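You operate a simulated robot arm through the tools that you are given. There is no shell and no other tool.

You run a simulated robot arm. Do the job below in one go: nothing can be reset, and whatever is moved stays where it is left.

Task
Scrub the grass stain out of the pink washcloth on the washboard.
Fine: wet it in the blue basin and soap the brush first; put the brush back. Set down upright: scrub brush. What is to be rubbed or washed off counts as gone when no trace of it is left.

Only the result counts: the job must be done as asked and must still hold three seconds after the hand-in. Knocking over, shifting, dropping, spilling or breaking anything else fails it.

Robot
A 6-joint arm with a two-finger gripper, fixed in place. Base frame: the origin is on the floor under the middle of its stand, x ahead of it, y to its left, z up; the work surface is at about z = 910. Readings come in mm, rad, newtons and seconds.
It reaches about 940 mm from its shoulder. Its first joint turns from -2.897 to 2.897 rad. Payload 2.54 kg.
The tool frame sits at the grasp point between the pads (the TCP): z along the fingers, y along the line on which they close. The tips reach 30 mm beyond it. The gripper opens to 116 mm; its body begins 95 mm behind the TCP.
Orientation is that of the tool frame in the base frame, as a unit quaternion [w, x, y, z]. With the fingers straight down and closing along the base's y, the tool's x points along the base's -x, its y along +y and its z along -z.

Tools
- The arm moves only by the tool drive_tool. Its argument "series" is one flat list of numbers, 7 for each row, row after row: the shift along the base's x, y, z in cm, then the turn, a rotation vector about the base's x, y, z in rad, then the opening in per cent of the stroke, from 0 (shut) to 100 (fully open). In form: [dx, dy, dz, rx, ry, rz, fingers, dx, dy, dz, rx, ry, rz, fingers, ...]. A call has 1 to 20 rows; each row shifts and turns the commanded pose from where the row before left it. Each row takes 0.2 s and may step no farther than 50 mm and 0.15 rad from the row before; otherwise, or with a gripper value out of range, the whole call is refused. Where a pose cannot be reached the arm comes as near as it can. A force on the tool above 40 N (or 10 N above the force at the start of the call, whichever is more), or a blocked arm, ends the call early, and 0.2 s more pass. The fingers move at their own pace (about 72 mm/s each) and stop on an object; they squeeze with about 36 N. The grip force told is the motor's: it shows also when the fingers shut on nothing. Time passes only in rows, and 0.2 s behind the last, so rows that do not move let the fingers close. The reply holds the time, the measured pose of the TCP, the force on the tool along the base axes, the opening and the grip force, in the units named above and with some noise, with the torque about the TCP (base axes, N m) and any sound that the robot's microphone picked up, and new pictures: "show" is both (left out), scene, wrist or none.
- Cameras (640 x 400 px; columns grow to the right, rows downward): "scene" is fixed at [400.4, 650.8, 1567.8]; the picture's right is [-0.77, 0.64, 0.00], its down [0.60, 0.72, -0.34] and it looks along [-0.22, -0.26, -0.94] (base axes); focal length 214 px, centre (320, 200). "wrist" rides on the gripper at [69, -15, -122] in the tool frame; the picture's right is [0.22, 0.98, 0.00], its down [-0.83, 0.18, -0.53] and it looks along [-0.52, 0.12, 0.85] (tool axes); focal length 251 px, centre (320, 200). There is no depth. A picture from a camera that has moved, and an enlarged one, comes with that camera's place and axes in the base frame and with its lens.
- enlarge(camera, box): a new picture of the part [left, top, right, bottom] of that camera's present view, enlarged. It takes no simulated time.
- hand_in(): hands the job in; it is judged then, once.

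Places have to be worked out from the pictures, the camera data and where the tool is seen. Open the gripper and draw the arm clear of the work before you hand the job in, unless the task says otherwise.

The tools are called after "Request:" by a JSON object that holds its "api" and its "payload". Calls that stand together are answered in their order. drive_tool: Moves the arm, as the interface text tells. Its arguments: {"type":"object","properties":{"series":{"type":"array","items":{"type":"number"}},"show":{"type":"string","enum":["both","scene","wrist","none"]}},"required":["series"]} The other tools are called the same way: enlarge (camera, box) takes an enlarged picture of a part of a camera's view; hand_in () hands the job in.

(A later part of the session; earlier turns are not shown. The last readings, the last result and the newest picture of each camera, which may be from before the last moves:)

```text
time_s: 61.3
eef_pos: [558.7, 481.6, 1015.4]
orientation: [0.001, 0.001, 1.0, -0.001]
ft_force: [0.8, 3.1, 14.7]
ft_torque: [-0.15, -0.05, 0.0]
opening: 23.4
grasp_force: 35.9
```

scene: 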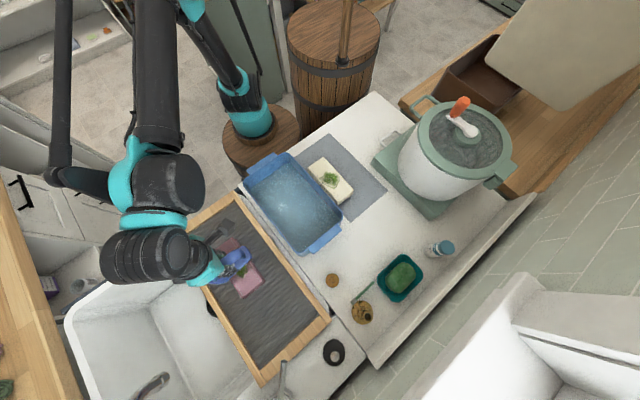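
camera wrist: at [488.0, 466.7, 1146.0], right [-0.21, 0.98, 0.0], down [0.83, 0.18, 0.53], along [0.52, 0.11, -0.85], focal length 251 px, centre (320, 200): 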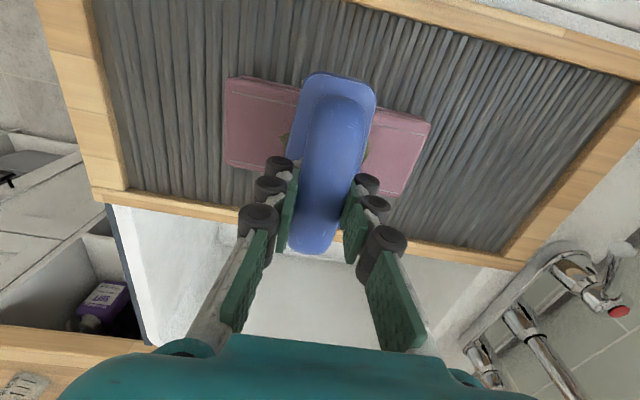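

Contact made at TCP z≈1016 (~15 N). Easing slightly and trying first short strokes along y, checking whether the cloth stays put.

Request:
{"api": "drive_tool", "payload": {"series": [0, 0, 0.04, 0, 0, 0, 5, 0, 0.4, 0, 0, 0, 0, 5, 0, 0.4, 0, 0, 0, 0, 5, 0, -0.4, 0, 0, 0, 0, 5, 0, -0.4, 0, 0, 0, 0, 5, 0, -0.4, 0, 0, 0, 0, 5, 0, -0.4, 0, 0, 0, 0, 5, 0, 0.4, 0, 0, 0, 0, 5, 0, 0.4, 0, 0, 0, 0, 5], "show": "both"}}

Request:
{"api": "enlarge", "payload": {"camera": "wrist", "box": [200, 50, 450, 220]}}

Request:
{"api": "enlarge", "payload": {"camera": "scene", "box": [190, 220, 290, 310]}}

```text
time_s: 63.3
eef_pos: [557.5, 481.2, 1015.6]
orientation: [0.0, 0.001, 1.0, -0.001]
ft_force: [0.4, 0.6, -1.1]
ft_torque: [-0.01, -0.05, 0.0]
opening: 23.9
grasp_force: 35.0
camera wrist: at [487.9, 466.9, 1136.6], right [-0.21, 0.98, 0.0], down [0.83, 0.18, 0.53], along [0.52, 0.11, -0.85], focal length 251 px, centre (320, 200)
```

scene: 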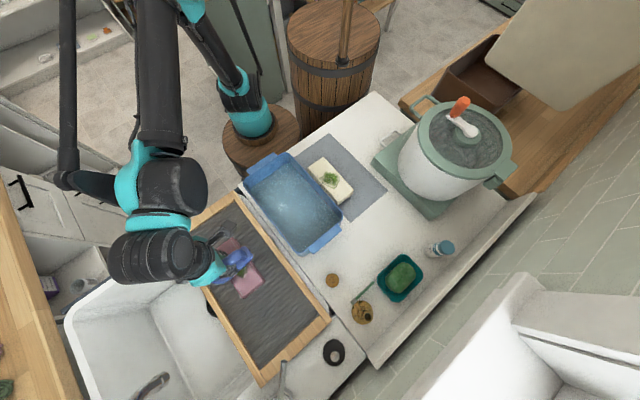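
wrist: 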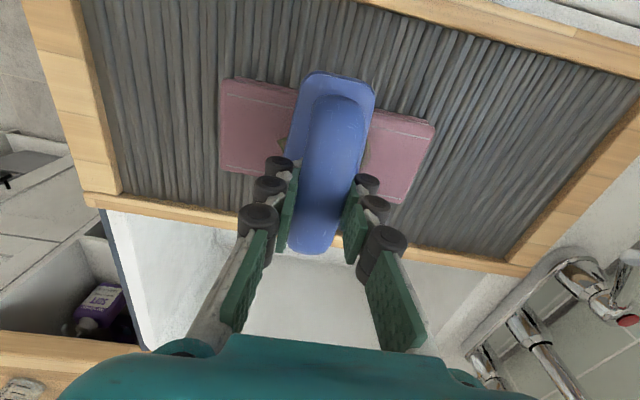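

```text
2.35 times, centred on (325, 135) of wrist
camera zoom: at [487.9, 466.9, 1136.6], right [-0.21, 0.98, 0.0], down [0.83, 0.18, 0.53], along [0.52, 0.11, -0.85], focal length 592 px, centre (308, 353)
```

zoom: 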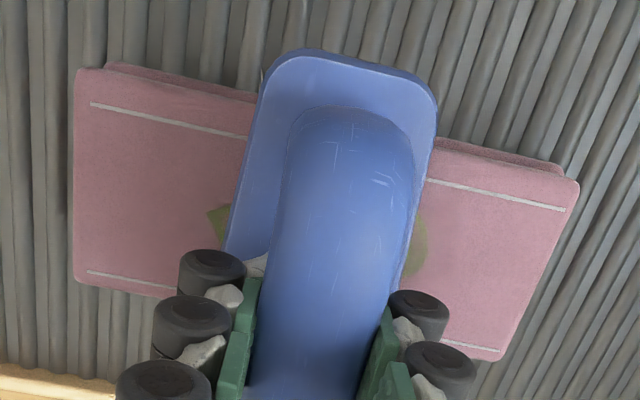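

```text
4.44 times, centred on (240, 265) of scene
camera zoom: at [400.4, 650.8, 1567.8], right [-0.77, 0.64, 0.0], down [0.6, 0.72, -0.34], along [-0.22, -0.26, -0.94], focal length 953 px, centre (676, -89)
```

zoom: 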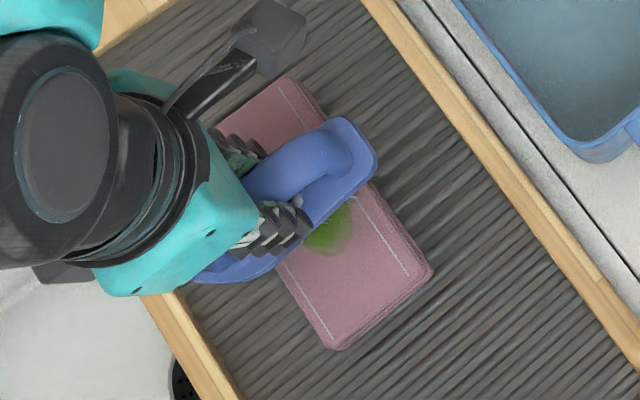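

The stain's edge already looks fainter, but the contact has gone slack. I'll re-press slightly and make longer strokes along y.

Request:
{"api": "drive_tool", "payload": {"series": [0, 0, -0.06, 0, 0, 0, 5, 0, 0, -0.04, 0, 0, 0, 5, 0, 0, 0, 0, 0, 0, 5], "show": "none"}}

```text
time_s: 64.1
eef_pos: [557.9, 481.0, 1014.8]
orientation: [0.0, 0.0, 1.0, -0.001]
ft_force: [3.2, 3.5, 10.9]
ft_torque: [-0.07, -0.07, 0.03]
opening: 23.8
grasp_force: 36.4
```

Request:
{"api": "drive_tool", "payload": {"series": [0, 0.6, 0, 0, 0, 0, 5, 0, 0.6, 0, 0, 0, 0, 5, 0, 0.6, 0, 0, 0, 0, 5, 0, 0.6, 0, 0, 0, 0, 5, 0, -0.6, 0, 0, 0, 0, 5, 0, -0.6, 0, 0, 0, 0, 5, 0, -0.6, 0, 0, 0, 0, 5, 0, -0.6, 0, 0, 0, 0, 5, 0, -0.6, 0, 0, 0, 0, 5, 0, -0.6, 0, 0, 0, 0, 5, 0, -0.6, 0, 0, 0, 0, 5, 0, -0.6, 0, 0, 0, 0, 5], "show": "both"}}

Request:
{"api": "enlarge", "payload": {"camera": "wrist", "box": [200, 50, 450, 220]}}

Request:
{"api": "enlarge", "payload": {"camera": "scene", "box": [190, 220, 290, 310]}}

```text
time_s: 66.7
eef_pos: [557.6, 455.7, 1014.9]
orientation: [0.0, 0.0, 1.0, -0.002]
ft_force: [-0.9, -0.3, -0.1]
ft_torque: [-0.05, 0.04, 0.0]
opening: 23.6
grasp_force: 35.7
camera wrist: at [488.1, 442.7, 1135.8], right [-0.21, 0.98, 0.0], down [0.83, 0.18, 0.53], along [0.52, 0.11, -0.85], focal length 251 px, centre (320, 200)
```

scene: 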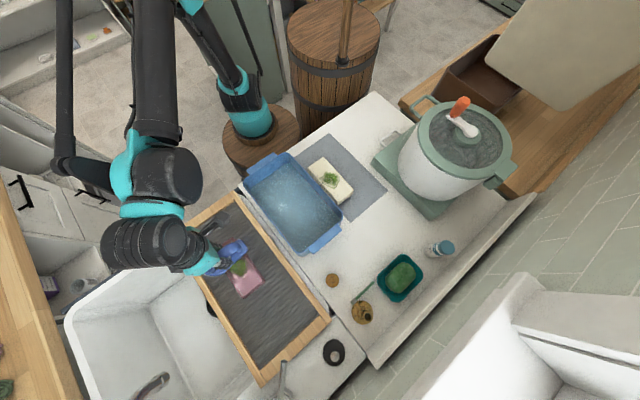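
wrist: 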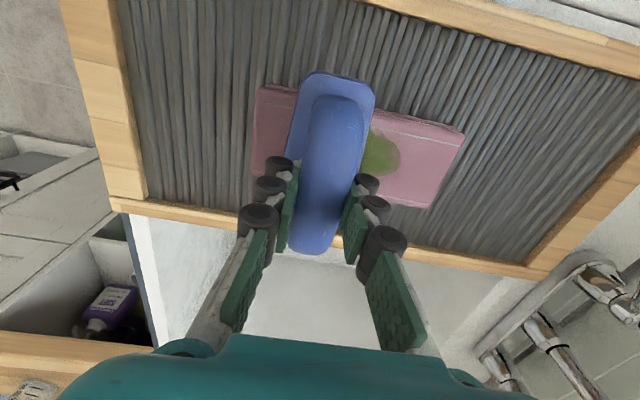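

```text
2.35 times, centred on (325, 135) of wrist
camera zoom: at [488.1, 442.7, 1135.8], right [-0.21, 0.98, 0.0], down [0.83, 0.18, 0.53], along [0.52, 0.11, -0.85], focal length 592 px, centre (308, 353)
```

zoom: 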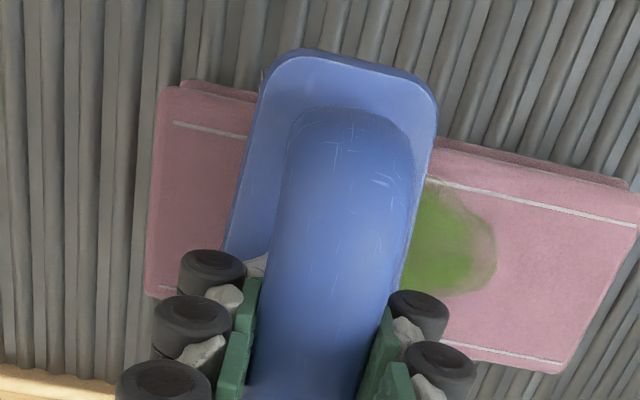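

```text
4.44 times, centred on (240, 265) of scene
camera zoom: at [400.4, 650.8, 1567.8], right [-0.77, 0.64, 0.0], down [0.6, 0.72, -0.34], along [-0.22, -0.26, -0.94], focal length 953 px, centre (676, -89)
```

zoom: 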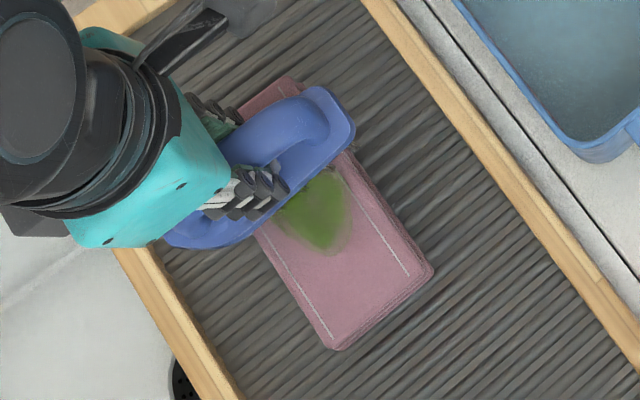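

The stain's outline is fading and the cloth hasn't moved. Continuing: pressing slightly more and stroking across the whole stain.

Request:
{"api": "drive_tool", "payload": {"series": [0, 0, -0.08, 0, 0, 0, 5, 0, 0.6, 0, 0, 0, 0, 5, 0, 0.6, 0, 0, 0, 0, 5, 0, 0.6, 0, 0, 0, 0, 5, 0, 0.6, 0, 0, 0, 0, 5, 0, 0.6, 0, 0, 0, 0, 5, 0, 0.6, 0, 0, 0, 0, 5, 0, 0.6, 0, 0, 0, 0, 5, 0, 0.6, 0, 0, 0, 0, 5, 0, 0.6, 0, 0, 0, 0, 5], "show": "none"}}

Request:
{"api": "enlarge", "payload": {"camera": "wrist", "box": [150, 50, 450, 220]}}

```text
time_s: 68.9
eef_pos: [558.0, 508.5, 1012.7]
orientation: [0.0, 0.0, 1.0, -0.001]
ft_force: [0.9, -9.1, 22.6]
ft_torque: [-0.2, -0.08, -0.1]
opening: 24.1
grasp_force: 36.3
```

```text
2.13 times, centred on (300, 135) of wrist
camera zoom: at [487.6, 495.6, 1134.5], right [-0.21, 0.98, 0.0], down [0.83, 0.18, 0.53], along [0.52, 0.11, -0.85], focal length 536 px, centre (363, 339)
```

zoom: 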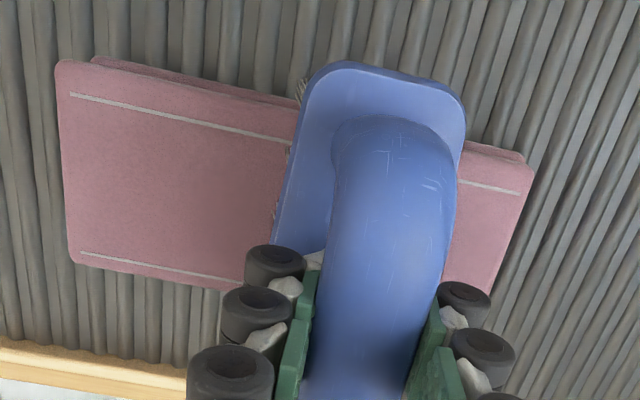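

Strong effect—the left part of the stain has vanished under ~24 N pressing. Easing slightly and stroking back.

Request:
{"api": "drive_tool", "payload": {"series": [0, 0, 0.03, 0, 0, 0, 5, 0, -0.6, 0, 0, 0, 0, 5, 0, -0.6, 0, 0, 0, 0, 5, 0, -0.6, 0, 0, 0, 0, 5, 0, -0.6, 0, 0, 0, 0, 5, 0, -0.6, 0, 0, 0, 0, 5, 0, -0.6, 0, 0, 0, 0, 5, 0, -0.6, 0, 0, 0, 0, 5, 0, -0.6, 0, 0, 0, 0, 5, 0, -0.6, 0, 0, 0, 0, 5], "show": "both"}}

Request:
{"api": "enlarge", "payload": {"camera": "wrist", "box": [200, 50, 480, 220]}}

Request:
{"api": "enlarge", "payload": {"camera": "scene", "box": [190, 220, 290, 310]}}

```text
time_s: 71.1
eef_pos: [558.6, 457.1, 1014.7]
orientation: [-0.001, 0.001, 1.0, -0.002]
ft_force: [0.9, 0.4, -0.6]
ft_torque: [0.0, -0.04, -0.02]
opening: 23.4
grasp_force: 35.8
camera wrist: at [488.6, 442.6, 1135.3], right [-0.21, 0.98, 0.0], down [0.83, 0.18, 0.53], along [0.52, 0.11, -0.85], focal length 251 px, centre (320, 200)
```

scene: 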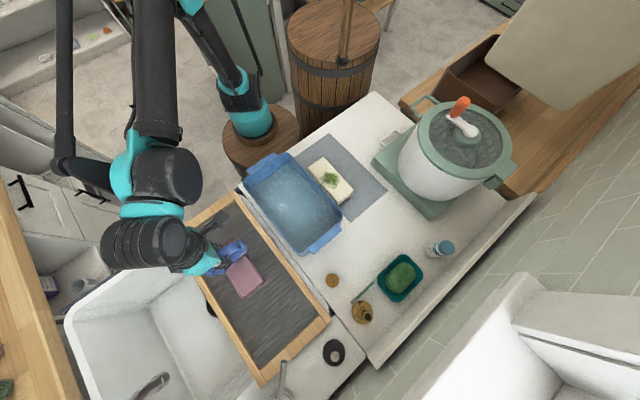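
wrist: 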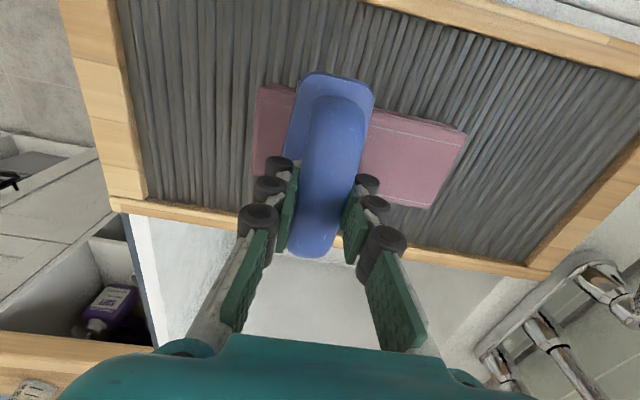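

```text
2.29 times, centred on (340, 135) of wrist
camera zoom: at [488.6, 442.6, 1135.3], right [-0.21, 0.98, 0.0], down [0.83, 0.18, 0.53], along [0.52, 0.11, -0.85], focal length 575 px, centre (274, 349)
```

zoom: 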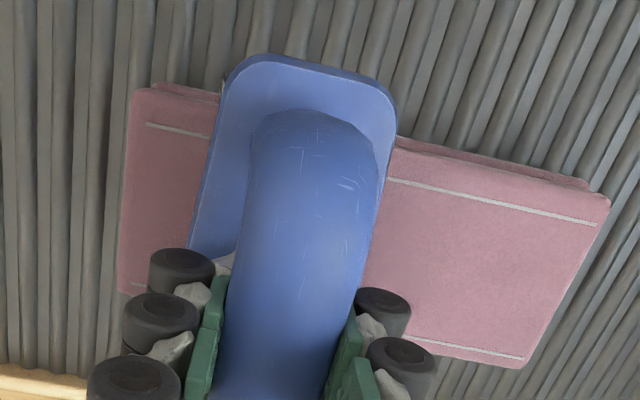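

```text
4.44 times, centred on (240, 265) of scene
camera zoom: at [400.4, 650.8, 1567.8], right [-0.77, 0.64, 0.0], down [0.6, 0.72, -0.34], along [-0.22, -0.26, -0.94], focal length 953 px, centre (676, -89)
```

zoom: 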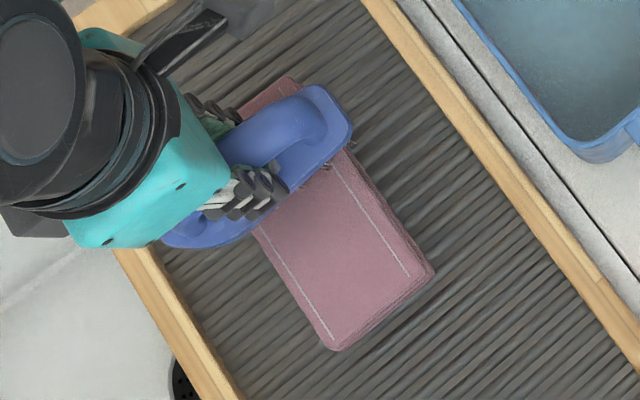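

The visible part of the cloth looks clean. Lifting the brush and shifting aside to inspect the whole cloth.

Request:
{"api": "drive_tool", "payload": {"series": [0, 0, 1.5, 0, 0, 0, 5, 0, 0, 3.0, 0, 0, 0, 5, 0, -3.0, 2.0, 0, 0, 0, 5, 0, -4.0, 0, 0, 0, 0, 5, 0, -4.0, 0, 0, 0, 0, 5, 0, -2.0, 0, 0, 0, 0, 5, 0, 0, 0, 0, 0, 0, 5], "show": "both"}}

Request:
{"api": "enlarge", "payload": {"camera": "scene", "box": [200, 220, 290, 310]}}

Request:
{"api": "enlarge", "payload": {"camera": "wrist", "box": [300, 40, 560, 240]}}

```text
time_s: 72.7
eef_pos: [558.4, 327.4, 1079.1]
orientation: [0.0, 0.001, 1.0, -0.001]
ft_force: [-0.4, -0.1, -0.9]
ft_torque: [0.04, 0.02, -0.01]
opening: 23.5
grasp_force: 36.1
camera wrist: at [488.0, 313.6, 1200.4], right [-0.21, 0.98, 0.0], down [0.83, 0.18, 0.53], along [0.52, 0.11, -0.85], focal length 251 px, centre (320, 200)
```

scene: 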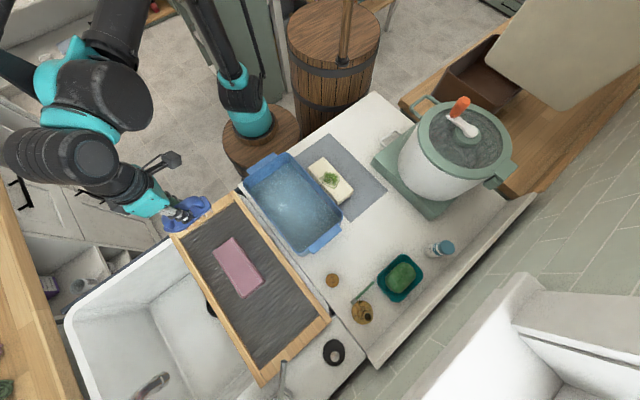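
wrist: 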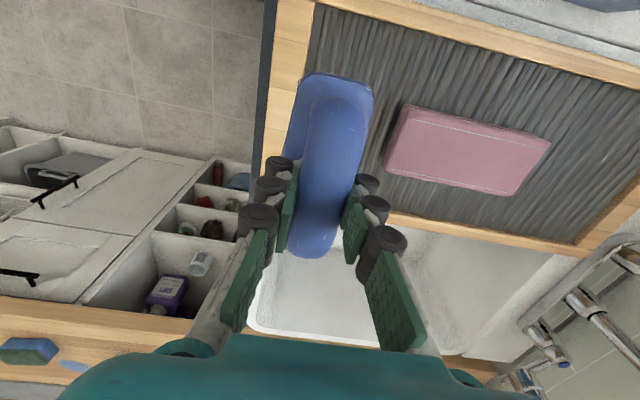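

```text
4.44 times, centred on (245, 265) of scene
camera zoom: at [400.4, 650.8, 1567.8], right [-0.77, 0.64, 0.0], down [0.6, 0.72, -0.34], along [-0.22, -0.26, -0.94], focal length 953 px, centre (653, -89)
```

zoom: 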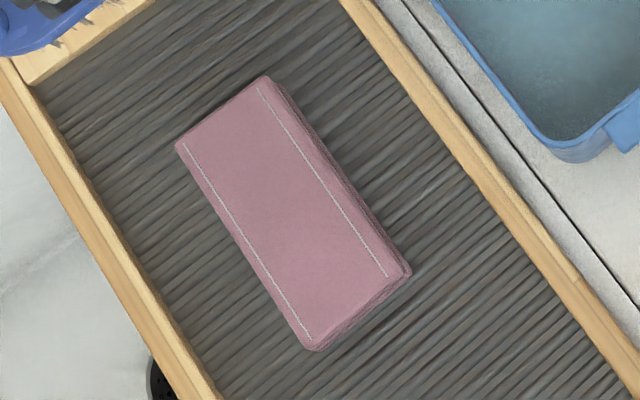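

```text
2.00 times, centred on (430, 140) of wrist
camera zoom: at [488.0, 313.6, 1200.4], right [-0.21, 0.98, 0.0], down [0.83, 0.18, 0.53], along [0.52, 0.11, -0.85], focal length 503 px, centre (100, 320)
```

zoom: 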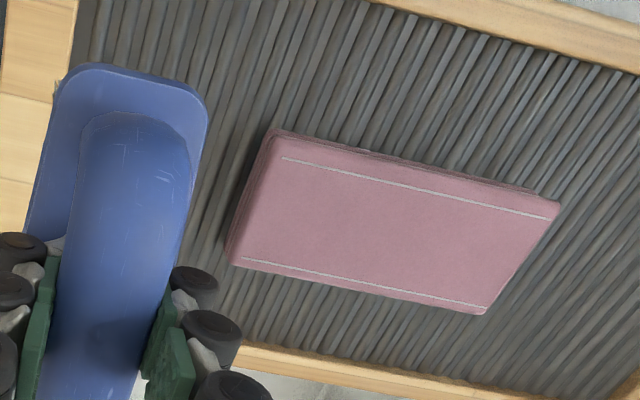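

Request:
{"api": "enlarge", "payload": {"camera": "scene", "box": [212, 234, 264, 302]}}

Request:
{"api": "enlarge", "payload": {"camera": "wrist", "box": [380, 95, 560, 205]}}

```text
5.88 times, centred on (238, 268) of scene
camera zoom: at [400.4, 650.8, 1567.8], right [-0.77, 0.64, 0.0], down [0.6, 0.72, -0.34], along [-0.22, -0.26, -0.94], focal length 1262 px, centre (802, -200)
```

zoom: 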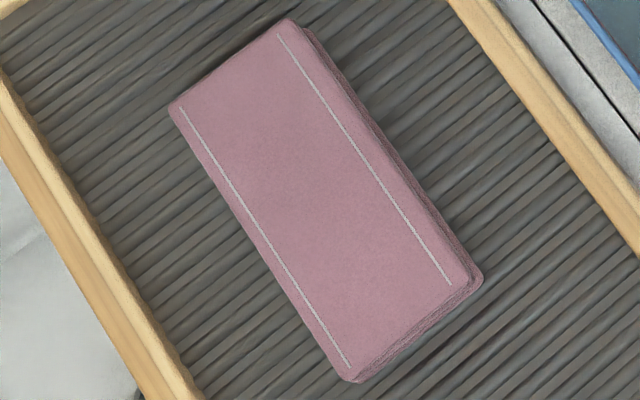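

```text
3.56 times, centred on (470, 150) of wrist
camera zoom: at [488.0, 313.6, 1200.4], right [-0.21, 0.98, 0.0], down [0.83, 0.18, 0.53], along [0.52, 0.11, -0.85], focal length 894 px, centre (-213, 378)
```

zoom: 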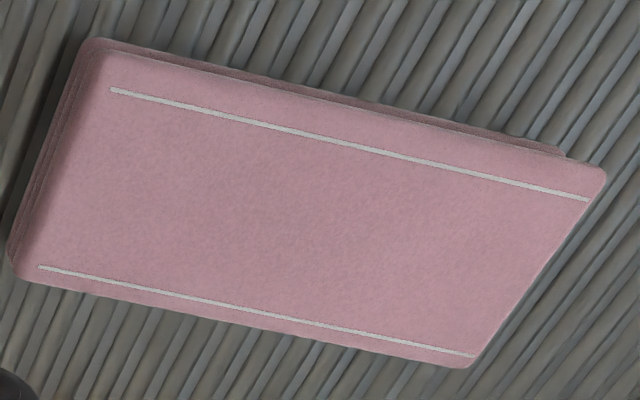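

The stain looks gone, though the very centre may have the faintest tint. To be safe I'll do some more scrubbing passes with steady contact.

Request:
{"api": "drive_tool", "payload": {"series": [0, 4.0, 0, 0, 0, 0, 5, 0, 4.0, 0, 0, 0, 0, 5, 0, 4.0, 0, 0, 0, 0, 5, 0, 3.5, -2.0, 0, 0, 0, 5, 0, 0, -3.0, 0, 0, 0, 5, 0, 0, -1.2, 0, 0, 0, 5, 0, 0, -0.15, 0, 0, 0, 5, 0, 0, -0.05, 0, 0, 0, 5, 0, 0, 0, 0, 0, 0, 5], "show": "none"}}

```text
time_s: 74.7
eef_pos: [557.7, 482.5, 1015.3]
orientation: [0.0, 0.001, 1.0, -0.002]
ft_force: [0.2, -0.5, -1.3]
ft_torque: [-0.03, 0.04, 0.0]
opening: 23.6
grasp_force: 35.6
```

Request:
{"api": "drive_tool", "payload": {"series": [0, 0, -0.1, 0, 0, 0, 5, 0, 0, -0.05, 0, 0, 0, 5, 0, 0, 0, 0, 0, 0, 5], "show": "none"}}

```text
time_s: 75.5
eef_pos: [559.4, 481.5, 1013.4]
orientation: [0.0, 0.001, 1.0, -0.002]
ft_force: [0.6, 0.2, -2.0]
ft_torque: [0.0, 0.01, -0.02]
opening: 23.6
grasp_force: 35.5
```

Request:
{"api": "drive_tool", "payload": {"series": [0, 0, -0.06, 0, 0, 0, 5, 0, 0, -0.06, 0, 0, 0, 5, 0, 0, 0, 0, 0, 0, 5], "show": "none"}}

```text
time_s: 76.3
eef_pos: [558.4, 480.7, 1013.2]
orientation: [0.001, 0.001, 1.0, 0.0]
ft_force: [1.4, 0.8, 9.9]
ft_torque: [0.23, 0.29, 0.01]
opening: 23.4
grasp_force: 35.7
```

Contact at about 11 N. Now a set of longer strokes along y over the whole stain area.

Request:
{"api": "drive_tool", "payload": {"series": [0, 0.7, -0.03, 0, 0, 0, 5, 0, 0.7, 0, 0, 0, 0, 5, 0, 0.7, 0, 0, 0, 0, 5, 0, 0.7, 0, 0, 0, 0, 5, 0, -0.7, 0, 0, 0, 0, 5, 0, -0.7, 0, 0, 0, 0, 5, 0, -0.7, 0, 0, 0, 0, 5, 0, -0.7, 0, 0, 0, 0, 5, 0, -0.7, 0, 0, 0, 0, 5, 0, -0.7, 0, 0, 0, 0, 5, 0, -0.7, 0, 0, 0, 0, 5, 0, -0.7, 0, 0, 0, 0, 5], "show": "wrist"}}

```text
time_s: 78.9
eef_pos: [558.5, 452.5, 1013.1]
orientation: [-0.001, 0.0, 1.0, -0.001]
ft_force: [0.2, 4.4, 9.1]
ft_torque: [0.04, 0.12, -0.03]
opening: 23.6
grasp_force: 35.9
camera wrist: at [488.5, 440.2, 1132.9], right [-0.21, 0.98, 0.0], down [0.83, 0.18, 0.53], along [0.52, 0.11, -0.85], focal length 251 px, centre (320, 200)
```

wrist: 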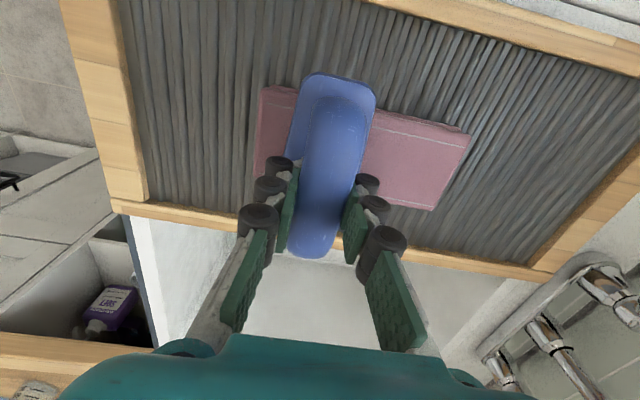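

Steady contact. Two more full passes.

Request:
{"api": "drive_tool", "payload": {"series": [0, 0.7, 0, 0, 0, 0, 5, 0, 0.7, 0, 0, 0, 0, 5, 0, 0.7, 0, 0, 0, 0, 5, 0, 0.7, 0, 0, 0, 0, 5, 0, 0.7, 0, 0, 0, 0, 5, 0, 0.7, 0, 0, 0, 0, 5, 0, 0.7, 0, 0, 0, 0, 5, 0, 0.7, 0, 0, 0, 0, 5, 0, -0.7, 0, 0, 0, 0, 5, 0, -0.7, 0, 0, 0, 0, 5, 0, -0.7, 0, 0, 0, 0, 5, 0, -0.7, 0, 0, 0, 0, 5, 0, -0.7, 0, 0, 0, 0, 5, 0, -0.7, 0, 0, 0, 0, 5, 0, -0.7, 0, 0, 0, 0, 5, 0, -0.7, 0, 0, 0, 0, 5], "show": "none"}}

Request:
{"api": "drive_tool", "payload": {"series": [0, 0, 1.5, 0, 0, 0, 5, 0, 0, 3.0, 0, 0, 0, 5, 0, -3.0, 2.0, 0, 0, 0, 5, 0, -4.0, 0, 0, 0, 0, 5, 0, -4.0, 0, 0, 0, 0, 5, 0, 0, 0, 0, 0, 0, 5], "show": "both"}}

Request:
{"api": "enlarge", "payload": {"camera": "scene", "box": [212, 234, 264, 302]}}

Request:
{"api": "enlarge", "payload": {"camera": "wrist", "box": [370, 85, 550, 205]}}

```text
time_s: 82.3
eef_pos: [558.7, 455.0, 1011.6]
orientation: [0.001, 0.0, 1.0, -0.001]
ft_force: [-0.7, 7.8, 23.8]
ft_torque: [0.23, 0.1, -0.01]
opening: 23.6
grasp_force: 35.8
```

```text
time_s: 83.7
eef_pos: [559.7, 343.2, 1078.0]
orientation: [0.0, -0.001, 1.0, -0.001]
ft_force: [-1.1, 0.0, -1.3]
ft_torque: [0.01, 0.02, 0.02]
opening: 23.6
grasp_force: 36.1
camera wrist: at [489.7, 329.5, 1198.2], right [-0.21, 0.98, 0.0], down [0.83, 0.18, 0.53], along [0.52, 0.11, -0.85], focal length 251 px, centre (320, 200)
```

scene: 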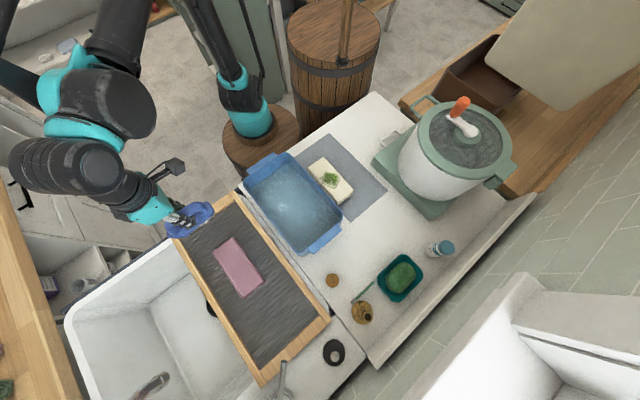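
wrist: 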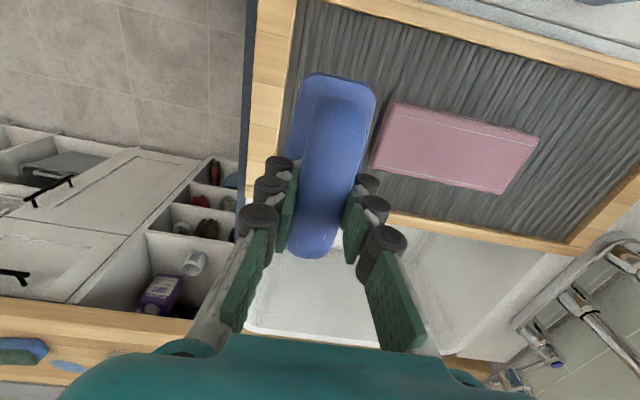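

```text
5.88 times, centred on (238, 268) of scene
camera zoom: at [400.4, 650.8, 1567.8], right [-0.77, 0.64, 0.0], down [0.6, 0.72, -0.34], along [-0.22, -0.26, -0.94], focal length 1262 px, centre (802, -200)
```

zoom: 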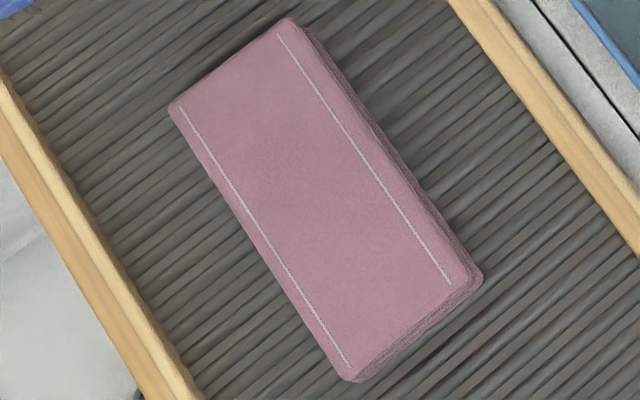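

```text
3.33 times, centred on (460, 145) of wrist
camera zoom: at [489.7, 329.5, 1198.2], right [-0.21, 0.98, 0.0], down [0.83, 0.18, 0.53], along [0.52, 0.11, -0.85], focal length 838 px, centre (-147, 383)
```

zoom: 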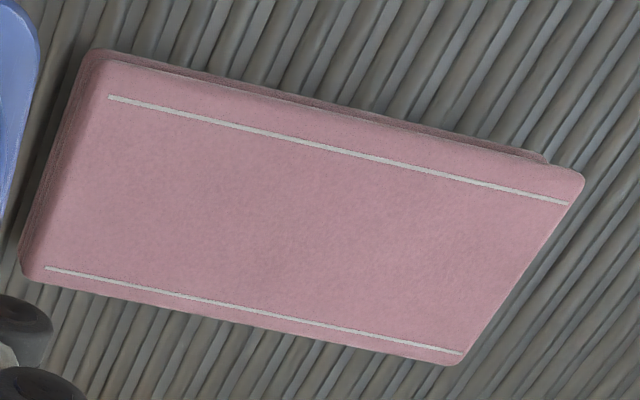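

The cloth is clean, flat and unmoved on the washboard. Before returning the brush, I'll check how it sits in the grip, since pressing may have shifted it a little.

Request:
{"api": "enlarge", "payload": {"camera": "scene", "box": [120, 150, 260, 250]}}

Request:
{"api": "enlarge", "payload": {"camera": "wrist", "box": [230, 50, 420, 280]}}

```text
4.00 times, centred on (190, 200) of scene
camera zoom: at [400.4, 650.8, 1567.8], right [-0.77, 0.64, 0.0], down [0.6, 0.72, -0.34], along [-0.22, -0.26, -0.94], focal length 858 px, centre (840, 200)
```

zoom: 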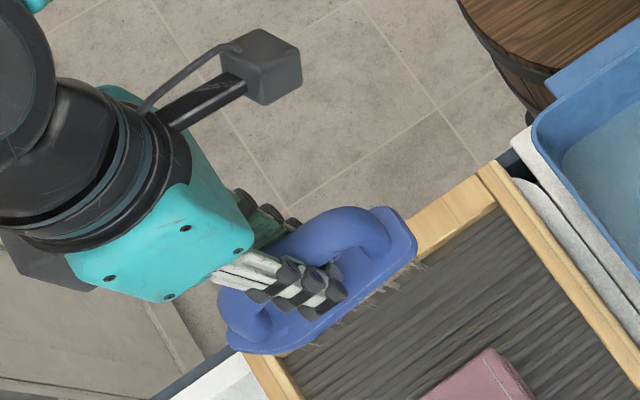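

```text
1.74 times, centred on (325, 165) of wrist
camera zoom: at [489.7, 329.5, 1198.2], right [-0.21, 0.98, 0.0], down [0.83, 0.18, 0.53], along [0.52, 0.11, -0.85], focal length 437 px, centre (311, 261)
```

zoom: 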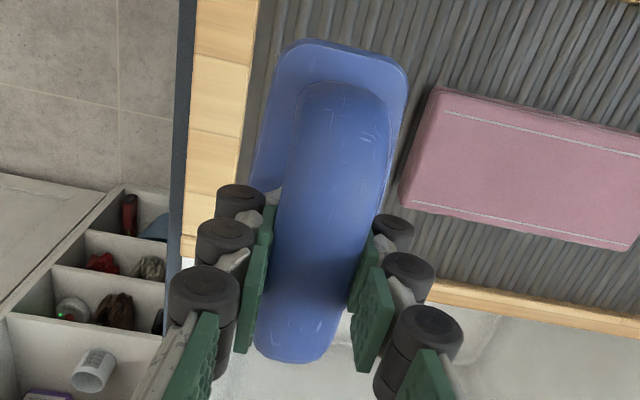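

The brush seems to have slid up a few mm in the grip, so I'll set it down by force feedback. Raising and carrying it back above its original spot (259, 681.5) with its original yaw.

Request:
{"api": "drive_tool", "payload": {"series": [0, 0, 2.7, 0, 0, 0, 5, 0, 0, 2.5, 0, 0, 0, 5, -2.73, 3.07, 0, 0, 0, -0.0129, 5, -2.73, 3.07, 0, 0, 0, -0.0129, 5, -2.73, 3.07, 0, 0, 0, -0.0129, 5, -2.73, 3.07, 0, 0, 0, -0.0129, 5, -2.73, 3.07, 0, 0, 0, -0.0129, 5, -2.73, 3.07, 0, 0, 0, -0.0129, 5, -2.73, 3.07, 0, 0, 0, -0.0129, 5, -2.73, 3.07, 0, 0, 0, -0.0129, 5, -2.73, 3.07, 0, 0, 0, -0.0129, 5, -2.73, 3.07, 0, 0, 0, -0.0129, 5, -2.73, 3.07, 0, 0, 0, -0.0129, 5, 0, 0, 0, 0, 0, 0, 5, 0, 0, 0, 0, 0, 0, 5], "show": "both"}}

```text
time_s: 86.9
eef_pos: [257.8, 682.6, 1129.3]
orientation: [0.0, 0.072, 0.997, -0.002]
ft_force: [-0.4, -1.3, -1.2]
ft_torque: [-0.01, 0.0, 0.02]
opening: 23.0
grasp_force: 35.7
camera wrist: at [186.8, 679.0, 1251.0], right [-0.07, 1.0, 0.0], down [0.84, 0.06, 0.53], along [0.53, 0.04, -0.85], focal length 251 px, centre (320, 200)
```

scene: 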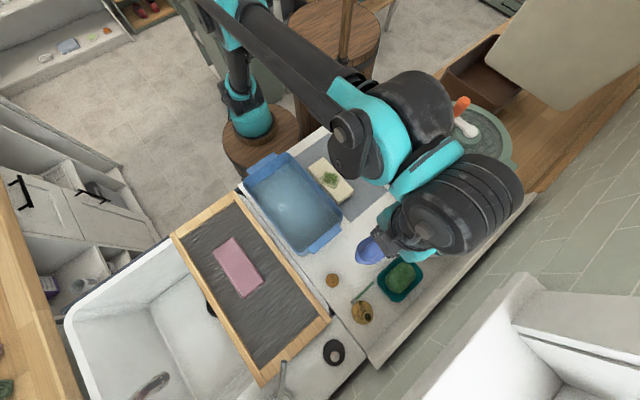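
wrist: 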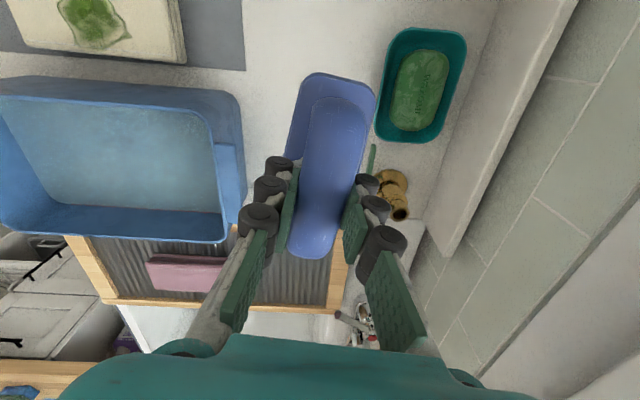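

Back above its spot with the same yaw. Descending to about 1.5 cm above the table contact.

Request:
{"api": "drive_tool", "payload": {"series": [0.05, -0.05, -3.0, 0, 0, 0, 5, 0, 0, -3.0, 0, 0, 0, 5, 0, 0, -3.0, 0, 0, 0, 5, 0, 0, -2.5, 0, 0, 0, 5, 0, 0, -1.5, 0, 0, 0, 5, 0, 0, -0.7, 0, 0, 0, 5, 0, 0, 0, 0, 0, 0, 5], "show": "both"}}

Request:
{"api": "enlarge", "payload": {"camera": "scene", "box": [320, 210, 420, 300]}}

```text
time_s: 88.5
eef_pos: [257.7, 680.0, 991.9]
orientation: [0.0, 0.072, 0.997, -0.002]
ft_force: [0.4, 0.4, -0.6]
ft_torque: [-0.01, 0.01, 0.01]
opening: 23.4
grasp_force: 35.8
camera wrist: at [187.8, 677.0, 1113.0], right [-0.07, 1.0, 0.0], down [0.84, 0.06, 0.53], along [0.53, 0.04, -0.85], focal length 251 px, centre (320, 200)
```

scene: 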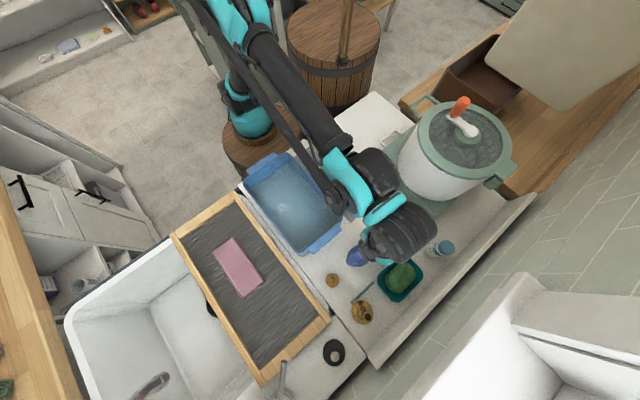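
wrist: 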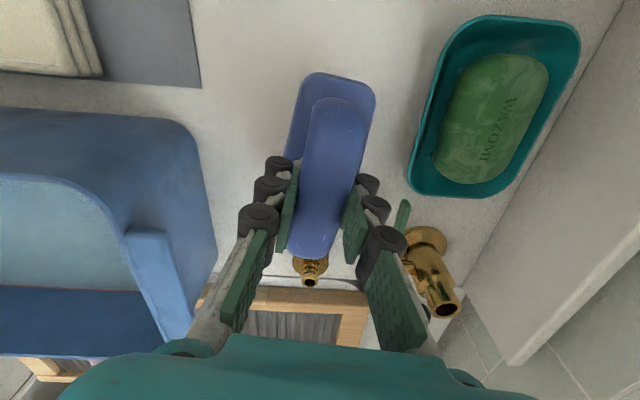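

```text
4.44 times, centred on (370, 255) of scene
camera zoom: at [400.4, 650.8, 1567.8], right [-0.77, 0.64, 0.0], down [0.6, 0.72, -0.34], along [-0.22, -0.26, -0.94], focal length 953 px, centre (98, -44)
```

zoom: 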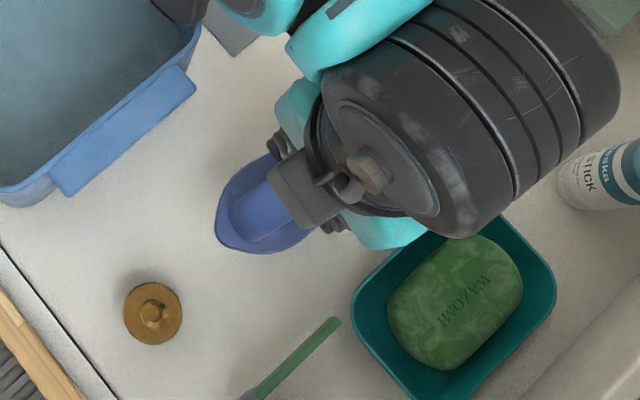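

Request:
{"api": "drive_tool", "payload": {"series": [0.1, 0.05, -0.4, 0, 0, 0, 5, 0, 0, -0.3, 0, 0, 0, 5, 0, 0, -0.3, 0, 0, 0, 5, 0, 0, 0, 0, 0, 0, 5], "show": "none"}}

```text
time_s: 89.5
eef_pos: [259.2, 681.7, 982.2]
orientation: [-0.001, 0.072, 0.997, -0.002]
ft_force: [-0.1, 0.1, -2.0]
ft_torque: [-0.02, -0.01, -0.01]
opening: 23.4
grasp_force: 36.0
```

Request:
{"api": "drive_tool", "payload": {"series": [0, 0, -0.15, 0, 0, 0, 5, 0, 0, -0.15, 0, 0, 0, 5, 0, 0, -0.15, 0, 0, 0, 5, 0, 0, -0.1, 0, 0, 0, 5, 0, 0, 0, 0, 0, 0, 5], "show": "none"}}

```text
time_s: 90.7
eef_pos: [258.9, 681.7, 975.6]
orientation: [0.0, 0.072, 0.997, -0.001]
ft_force: [0.7, -0.3, -0.6]
ft_torque: [0.0, -0.01, 0.03]
opening: 23.4
grasp_force: 35.9
```

At the original grip height (975.6) there is still no contact, consistent with the brush having slid up in the grip. Creeping further in 1 mm steps.

Request:
{"api": "drive_tool", "payload": {"series": [0, 0, -0.1, 0, 0, 0, 5, 0, 0, -0.1, 0, 0, 0, 5, 0, 0, 0, 0, 0, 0, 5], "show": "none"}}

```text
time_s: 91.5
eef_pos: [259.9, 681.0, 973.6]
orientation: [0.0, 0.072, 0.997, -0.002]
ft_force: [-0.3, 0.1, -1.3]
ft_torque: [-0.01, -0.03, 0.0]
opening: 23.5
grasp_force: 35.5
```

Request:
{"api": "drive_tool", "payload": {"series": [0, 0, -0.1, 0, 0, 0, 5, 0, 0, -0.1, 0, 0, 0, 5, 0, 0, 0, 0, 0, 0, 5], "show": "wrist"}}

```text
time_s: 92.3
eef_pos: [259.9, 681.8, 973.6]
orientation: [0.001, 0.071, 0.997, -0.002]
ft_force: [-0.6, -0.5, -0.5]
ft_torque: [0.0, 0.0, -0.01]
opening: 23.5
grasp_force: 35.5
camera wrist: at [188.3, 677.2, 1093.7], right [-0.07, 1.0, 0.0], down [0.84, 0.06, 0.53], along [0.53, 0.04, -0.85], focal length 251 px, centre (320, 200)
```

wrist: 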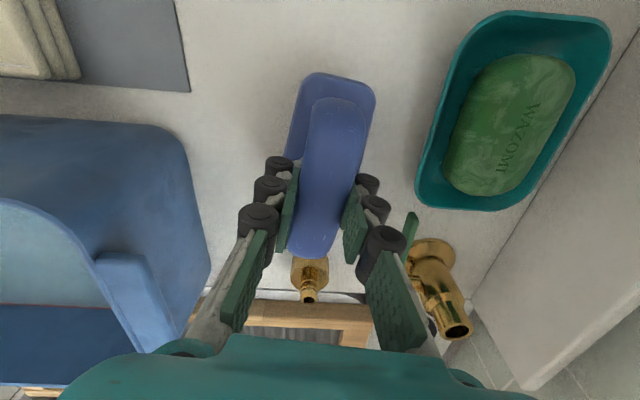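

Request:
{"api": "drive_tool", "payload": {"series": [0, 0, -0.1, 0, 0, 0, 5, 0, 0, -0.1, 0, 0, 0, 5, 0, 0, 0, 0, 0, 0, 5], "show": "none"}}

```text
time_s: 93.1
eef_pos: [259.9, 680.2, 970.5]
orientation: [0.0, 0.07, 0.998, -0.003]
ft_force: [0.3, 1.0, -1.2]
ft_torque: [0.01, 0.01, 0.01]
opening: 23.4
grasp_force: 36.3
```

Request:
{"api": "drive_tool", "payload": {"series": [0, 0, -0.1, 0, 0, 0, 5, 0, 0, -0.1, 0, 0, 0, 5, 0, 0, 0, 0, 0, 0, 5], "show": "none"}}

```text
time_s: 93.9
eef_pos: [259.7, 682.2, 968.5]
orientation: [0.0, 0.072, 0.997, -0.002]
ft_force: [0.2, 0.2, -1.3]
ft_torque: [0.0, -0.01, -0.01]
opening: 23.7
grasp_force: 36.0
```

Request:
{"api": "drive_tool", "payload": {"series": [0, 0, -0.1, 0, 0, 0, 5, 0, 0, -0.1, 0, 0, 0, 5, 0, 0, 0, 0, 0, 0, 5], "show": "scene"}}

Request:
{"api": "enlarge", "payload": {"camera": "scene", "box": [320, 210, 420, 300]}}

```text
time_s: 94.7
eef_pos: [260.0, 681.7, 968.7]
orientation: [-0.001, 0.072, 0.997, -0.001]
ft_force: [0.3, 8.8, 25.1]
ft_torque: [-0.06, 0.13, -0.02]
opening: 23.7
grasp_force: 36.3
```

scene: 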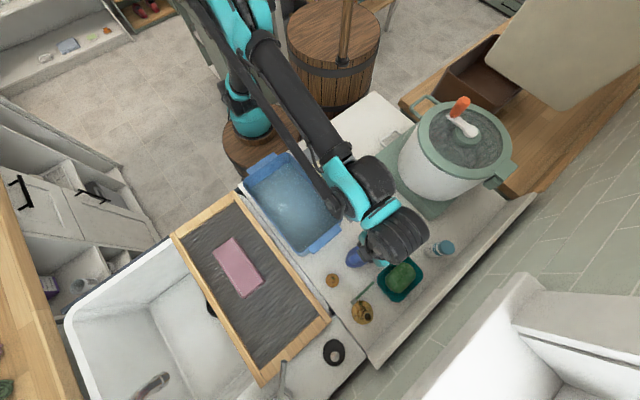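

```text
4.44 times, centred on (370, 255) of scene
camera zoom: at [400.4, 650.8, 1567.8], right [-0.77, 0.64, 0.0], down [0.6, 0.72, -0.34], along [-0.22, -0.26, -0.94], focal length 953 px, centre (98, -44)
```

zoom: 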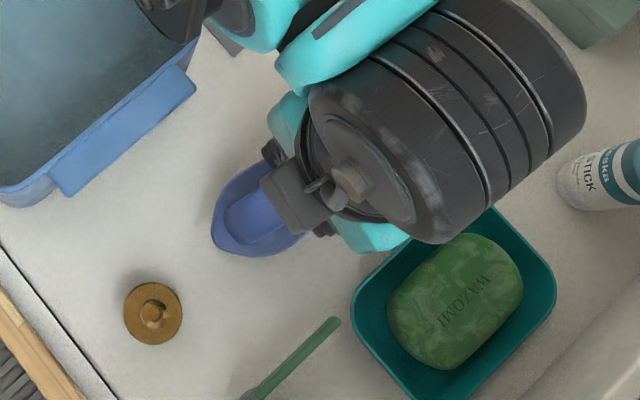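

The brush is down on the table (25 N). Easing up 0.8 mm to lighten the press, then opening slowly to release.

Request:
{"api": "drive_tool", "payload": {"series": [0, 0, 0.08, 0, 0, 0, 5, 0, 0, 0, 0, 0, 0, 5, 0, 0, 0, 0, 0, 0, 24, 0, 0, 0, 0, 0, 0, 30, 0, 0, 0, 0, 0, 0, 38, 0, 0, 0, 0, 0, 0, 45, 0, 0, 0, 0, 0, 0, 45], "show": "both"}}

Request:
{"api": "enlarge", "payload": {"camera": "wrist", "box": [230, 50, 420, 280]}}

```text
time_s: 96.3
eef_pos: [259.6, 682.4, 967.4]
orientation: [0.0, 0.071, 0.997, -0.001]
ft_force: [1.0, 0.0, 7.8]
ft_torque: [-0.03, 0.01, 0.03]
opening: 55.5
grasp_force: 3.2
camera wrist: at [188.4, 677.8, 1088.5], right [-0.07, 1.0, 0.0], down [0.84, 0.06, 0.53], along [0.53, 0.04, -0.85], focal length 251 px, centre (320, 200)
```

scene: 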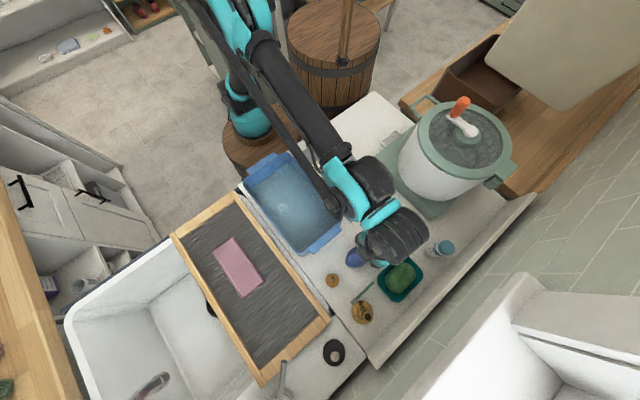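
wrist: 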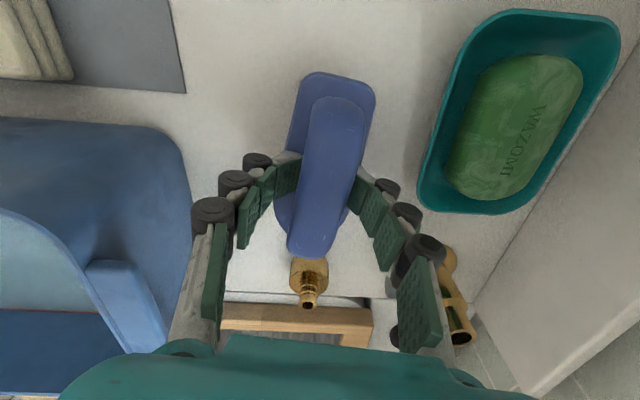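

```text
1.74 times, centred on (325, 165) of wrist
camera zoom: at [188.4, 677.8, 1088.5], right [-0.07, 1.0, 0.0], down [0.84, 0.06, 0.53], along [0.53, 0.04, -0.85], focal length 437 px, centre (311, 261)
```

zoom: 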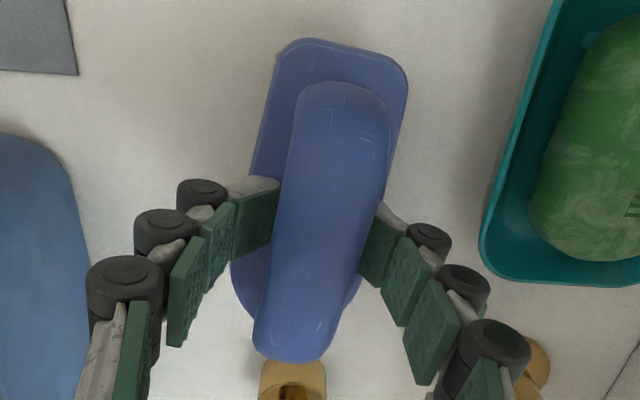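

The fingertips have curled inward beside the handle and still touch the block lightly, so I'll open further before lifting to make sure nothing hooks.

Request:
{"api": "drive_tool", "payload": {"series": [0, 0, 0.1, 0, 0, 0, 50, 0, 0, 0, 0, 0, 0, 55, 0, 0, 0, 0, 0, 0, 60, 0, 0, 0, 0, 0, 0, 60], "show": "wrist"}}

Request:
{"api": "enlarge", "payload": {"camera": "wrist", "box": [210, 50, 440, 280]}}

```text
time_s: 97.3
eef_pos: [259.4, 683.1, 968.5]
orientation: [-0.001, 0.072, 0.997, -0.001]
ft_force: [0.5, 0.5, -0.2]
ft_torque: [0.02, -0.01, 0.01]
opening: 69.7
grasp_force: 0.1
camera wrist: at [188.3, 678.0, 1089.3], right [-0.07, 1.0, 0.0], down [0.84, 0.06, 0.53], along [0.53, 0.04, -0.85], focal length 251 px, centre (320, 200)
```

wrist: 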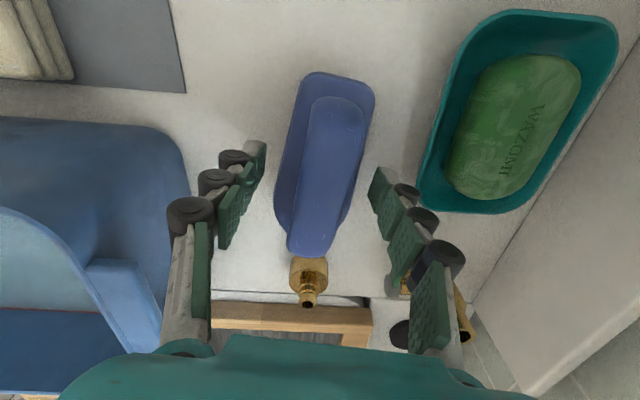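

```text
1.74 times, centred on (325, 165) of wrist
camera zoom: at [188.3, 678.0, 1089.3], right [-0.07, 1.0, 0.0], down [0.84, 0.06, 0.53], along [0.53, 0.04, -0.85], focal length 437 px, centre (311, 261)
```

zoom: 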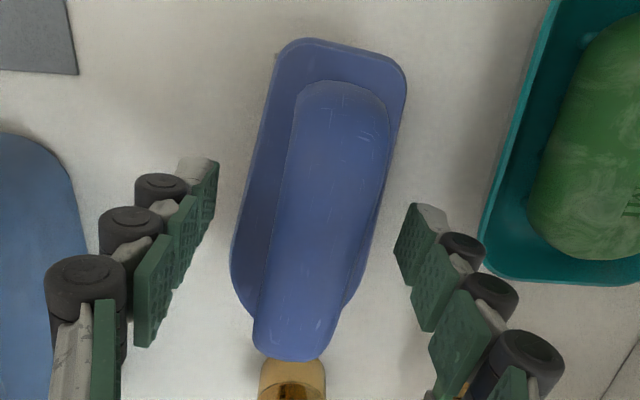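

The fingers are now fully clear of the brush, which stands upright on its spot. Rising straight up.

Request:
{"api": "drive_tool", "payload": {"series": [0, 0, 0.6, 0, 0, 0, 60, 0, 0, 1.0, 0, 0, 0, 60, 0, 0, 2.0, 0, 0, 0, 60, 0, 0, 3.0, 0, 0, 0, 60, 0, 0, 4.0, 0, 0, 0, 60, 0, 0, 4.0, 0, 0, 0, 60, 0, 0, 0, 0, 0, 0, 60], "show": "both"}}

Request:
{"api": "enlarge", "payload": {"camera": "wrist", "box": [240, 30, 480, 200]}}

```text
time_s: 98.9
eef_pos: [259.3, 680.7, 1114.3]
orientation: [-0.001, 0.072, 0.997, -0.002]
ft_force: [0.1, 0.3, -0.2]
ft_torque: [0.02, 0.0, 0.01]
opening: 69.5
grasp_force: 0.1
camera wrist: at [188.9, 676.2, 1235.4], right [-0.07, 1.0, 0.0], down [0.84, 0.06, 0.53], along [0.53, 0.04, -0.85], focal length 251 px, centre (320, 200)
```

scene: 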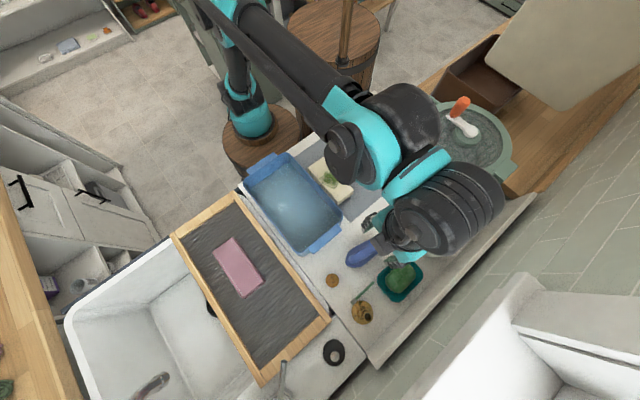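
wrist: 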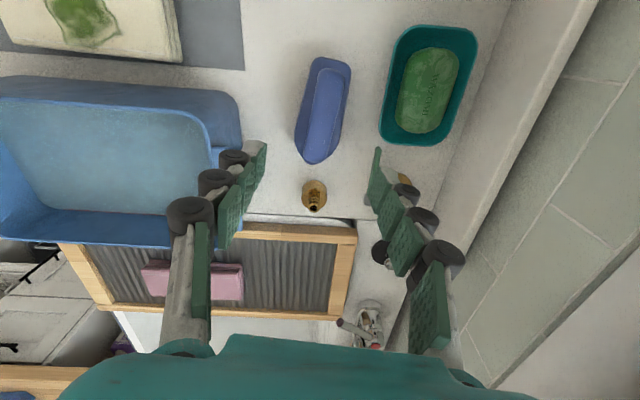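

```text
2.35 times, centred on (360, 115) of wrist
camera zoom: at [188.9, 676.2, 1235.4], right [-0.07, 1.0, 0.0], down [0.84, 0.06, 0.53], along [0.53, 0.04, -0.85], focal length 592 px, centre (226, 400)
```

zoom: 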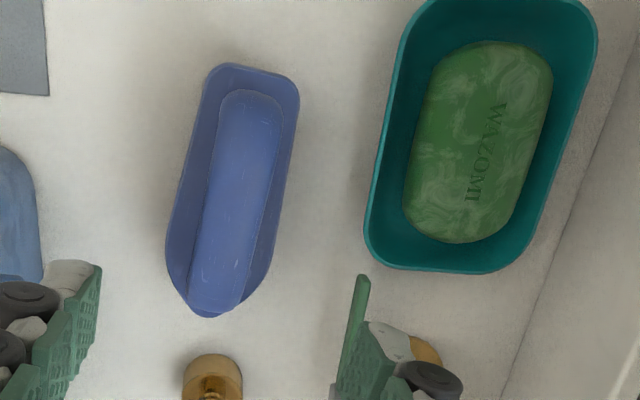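

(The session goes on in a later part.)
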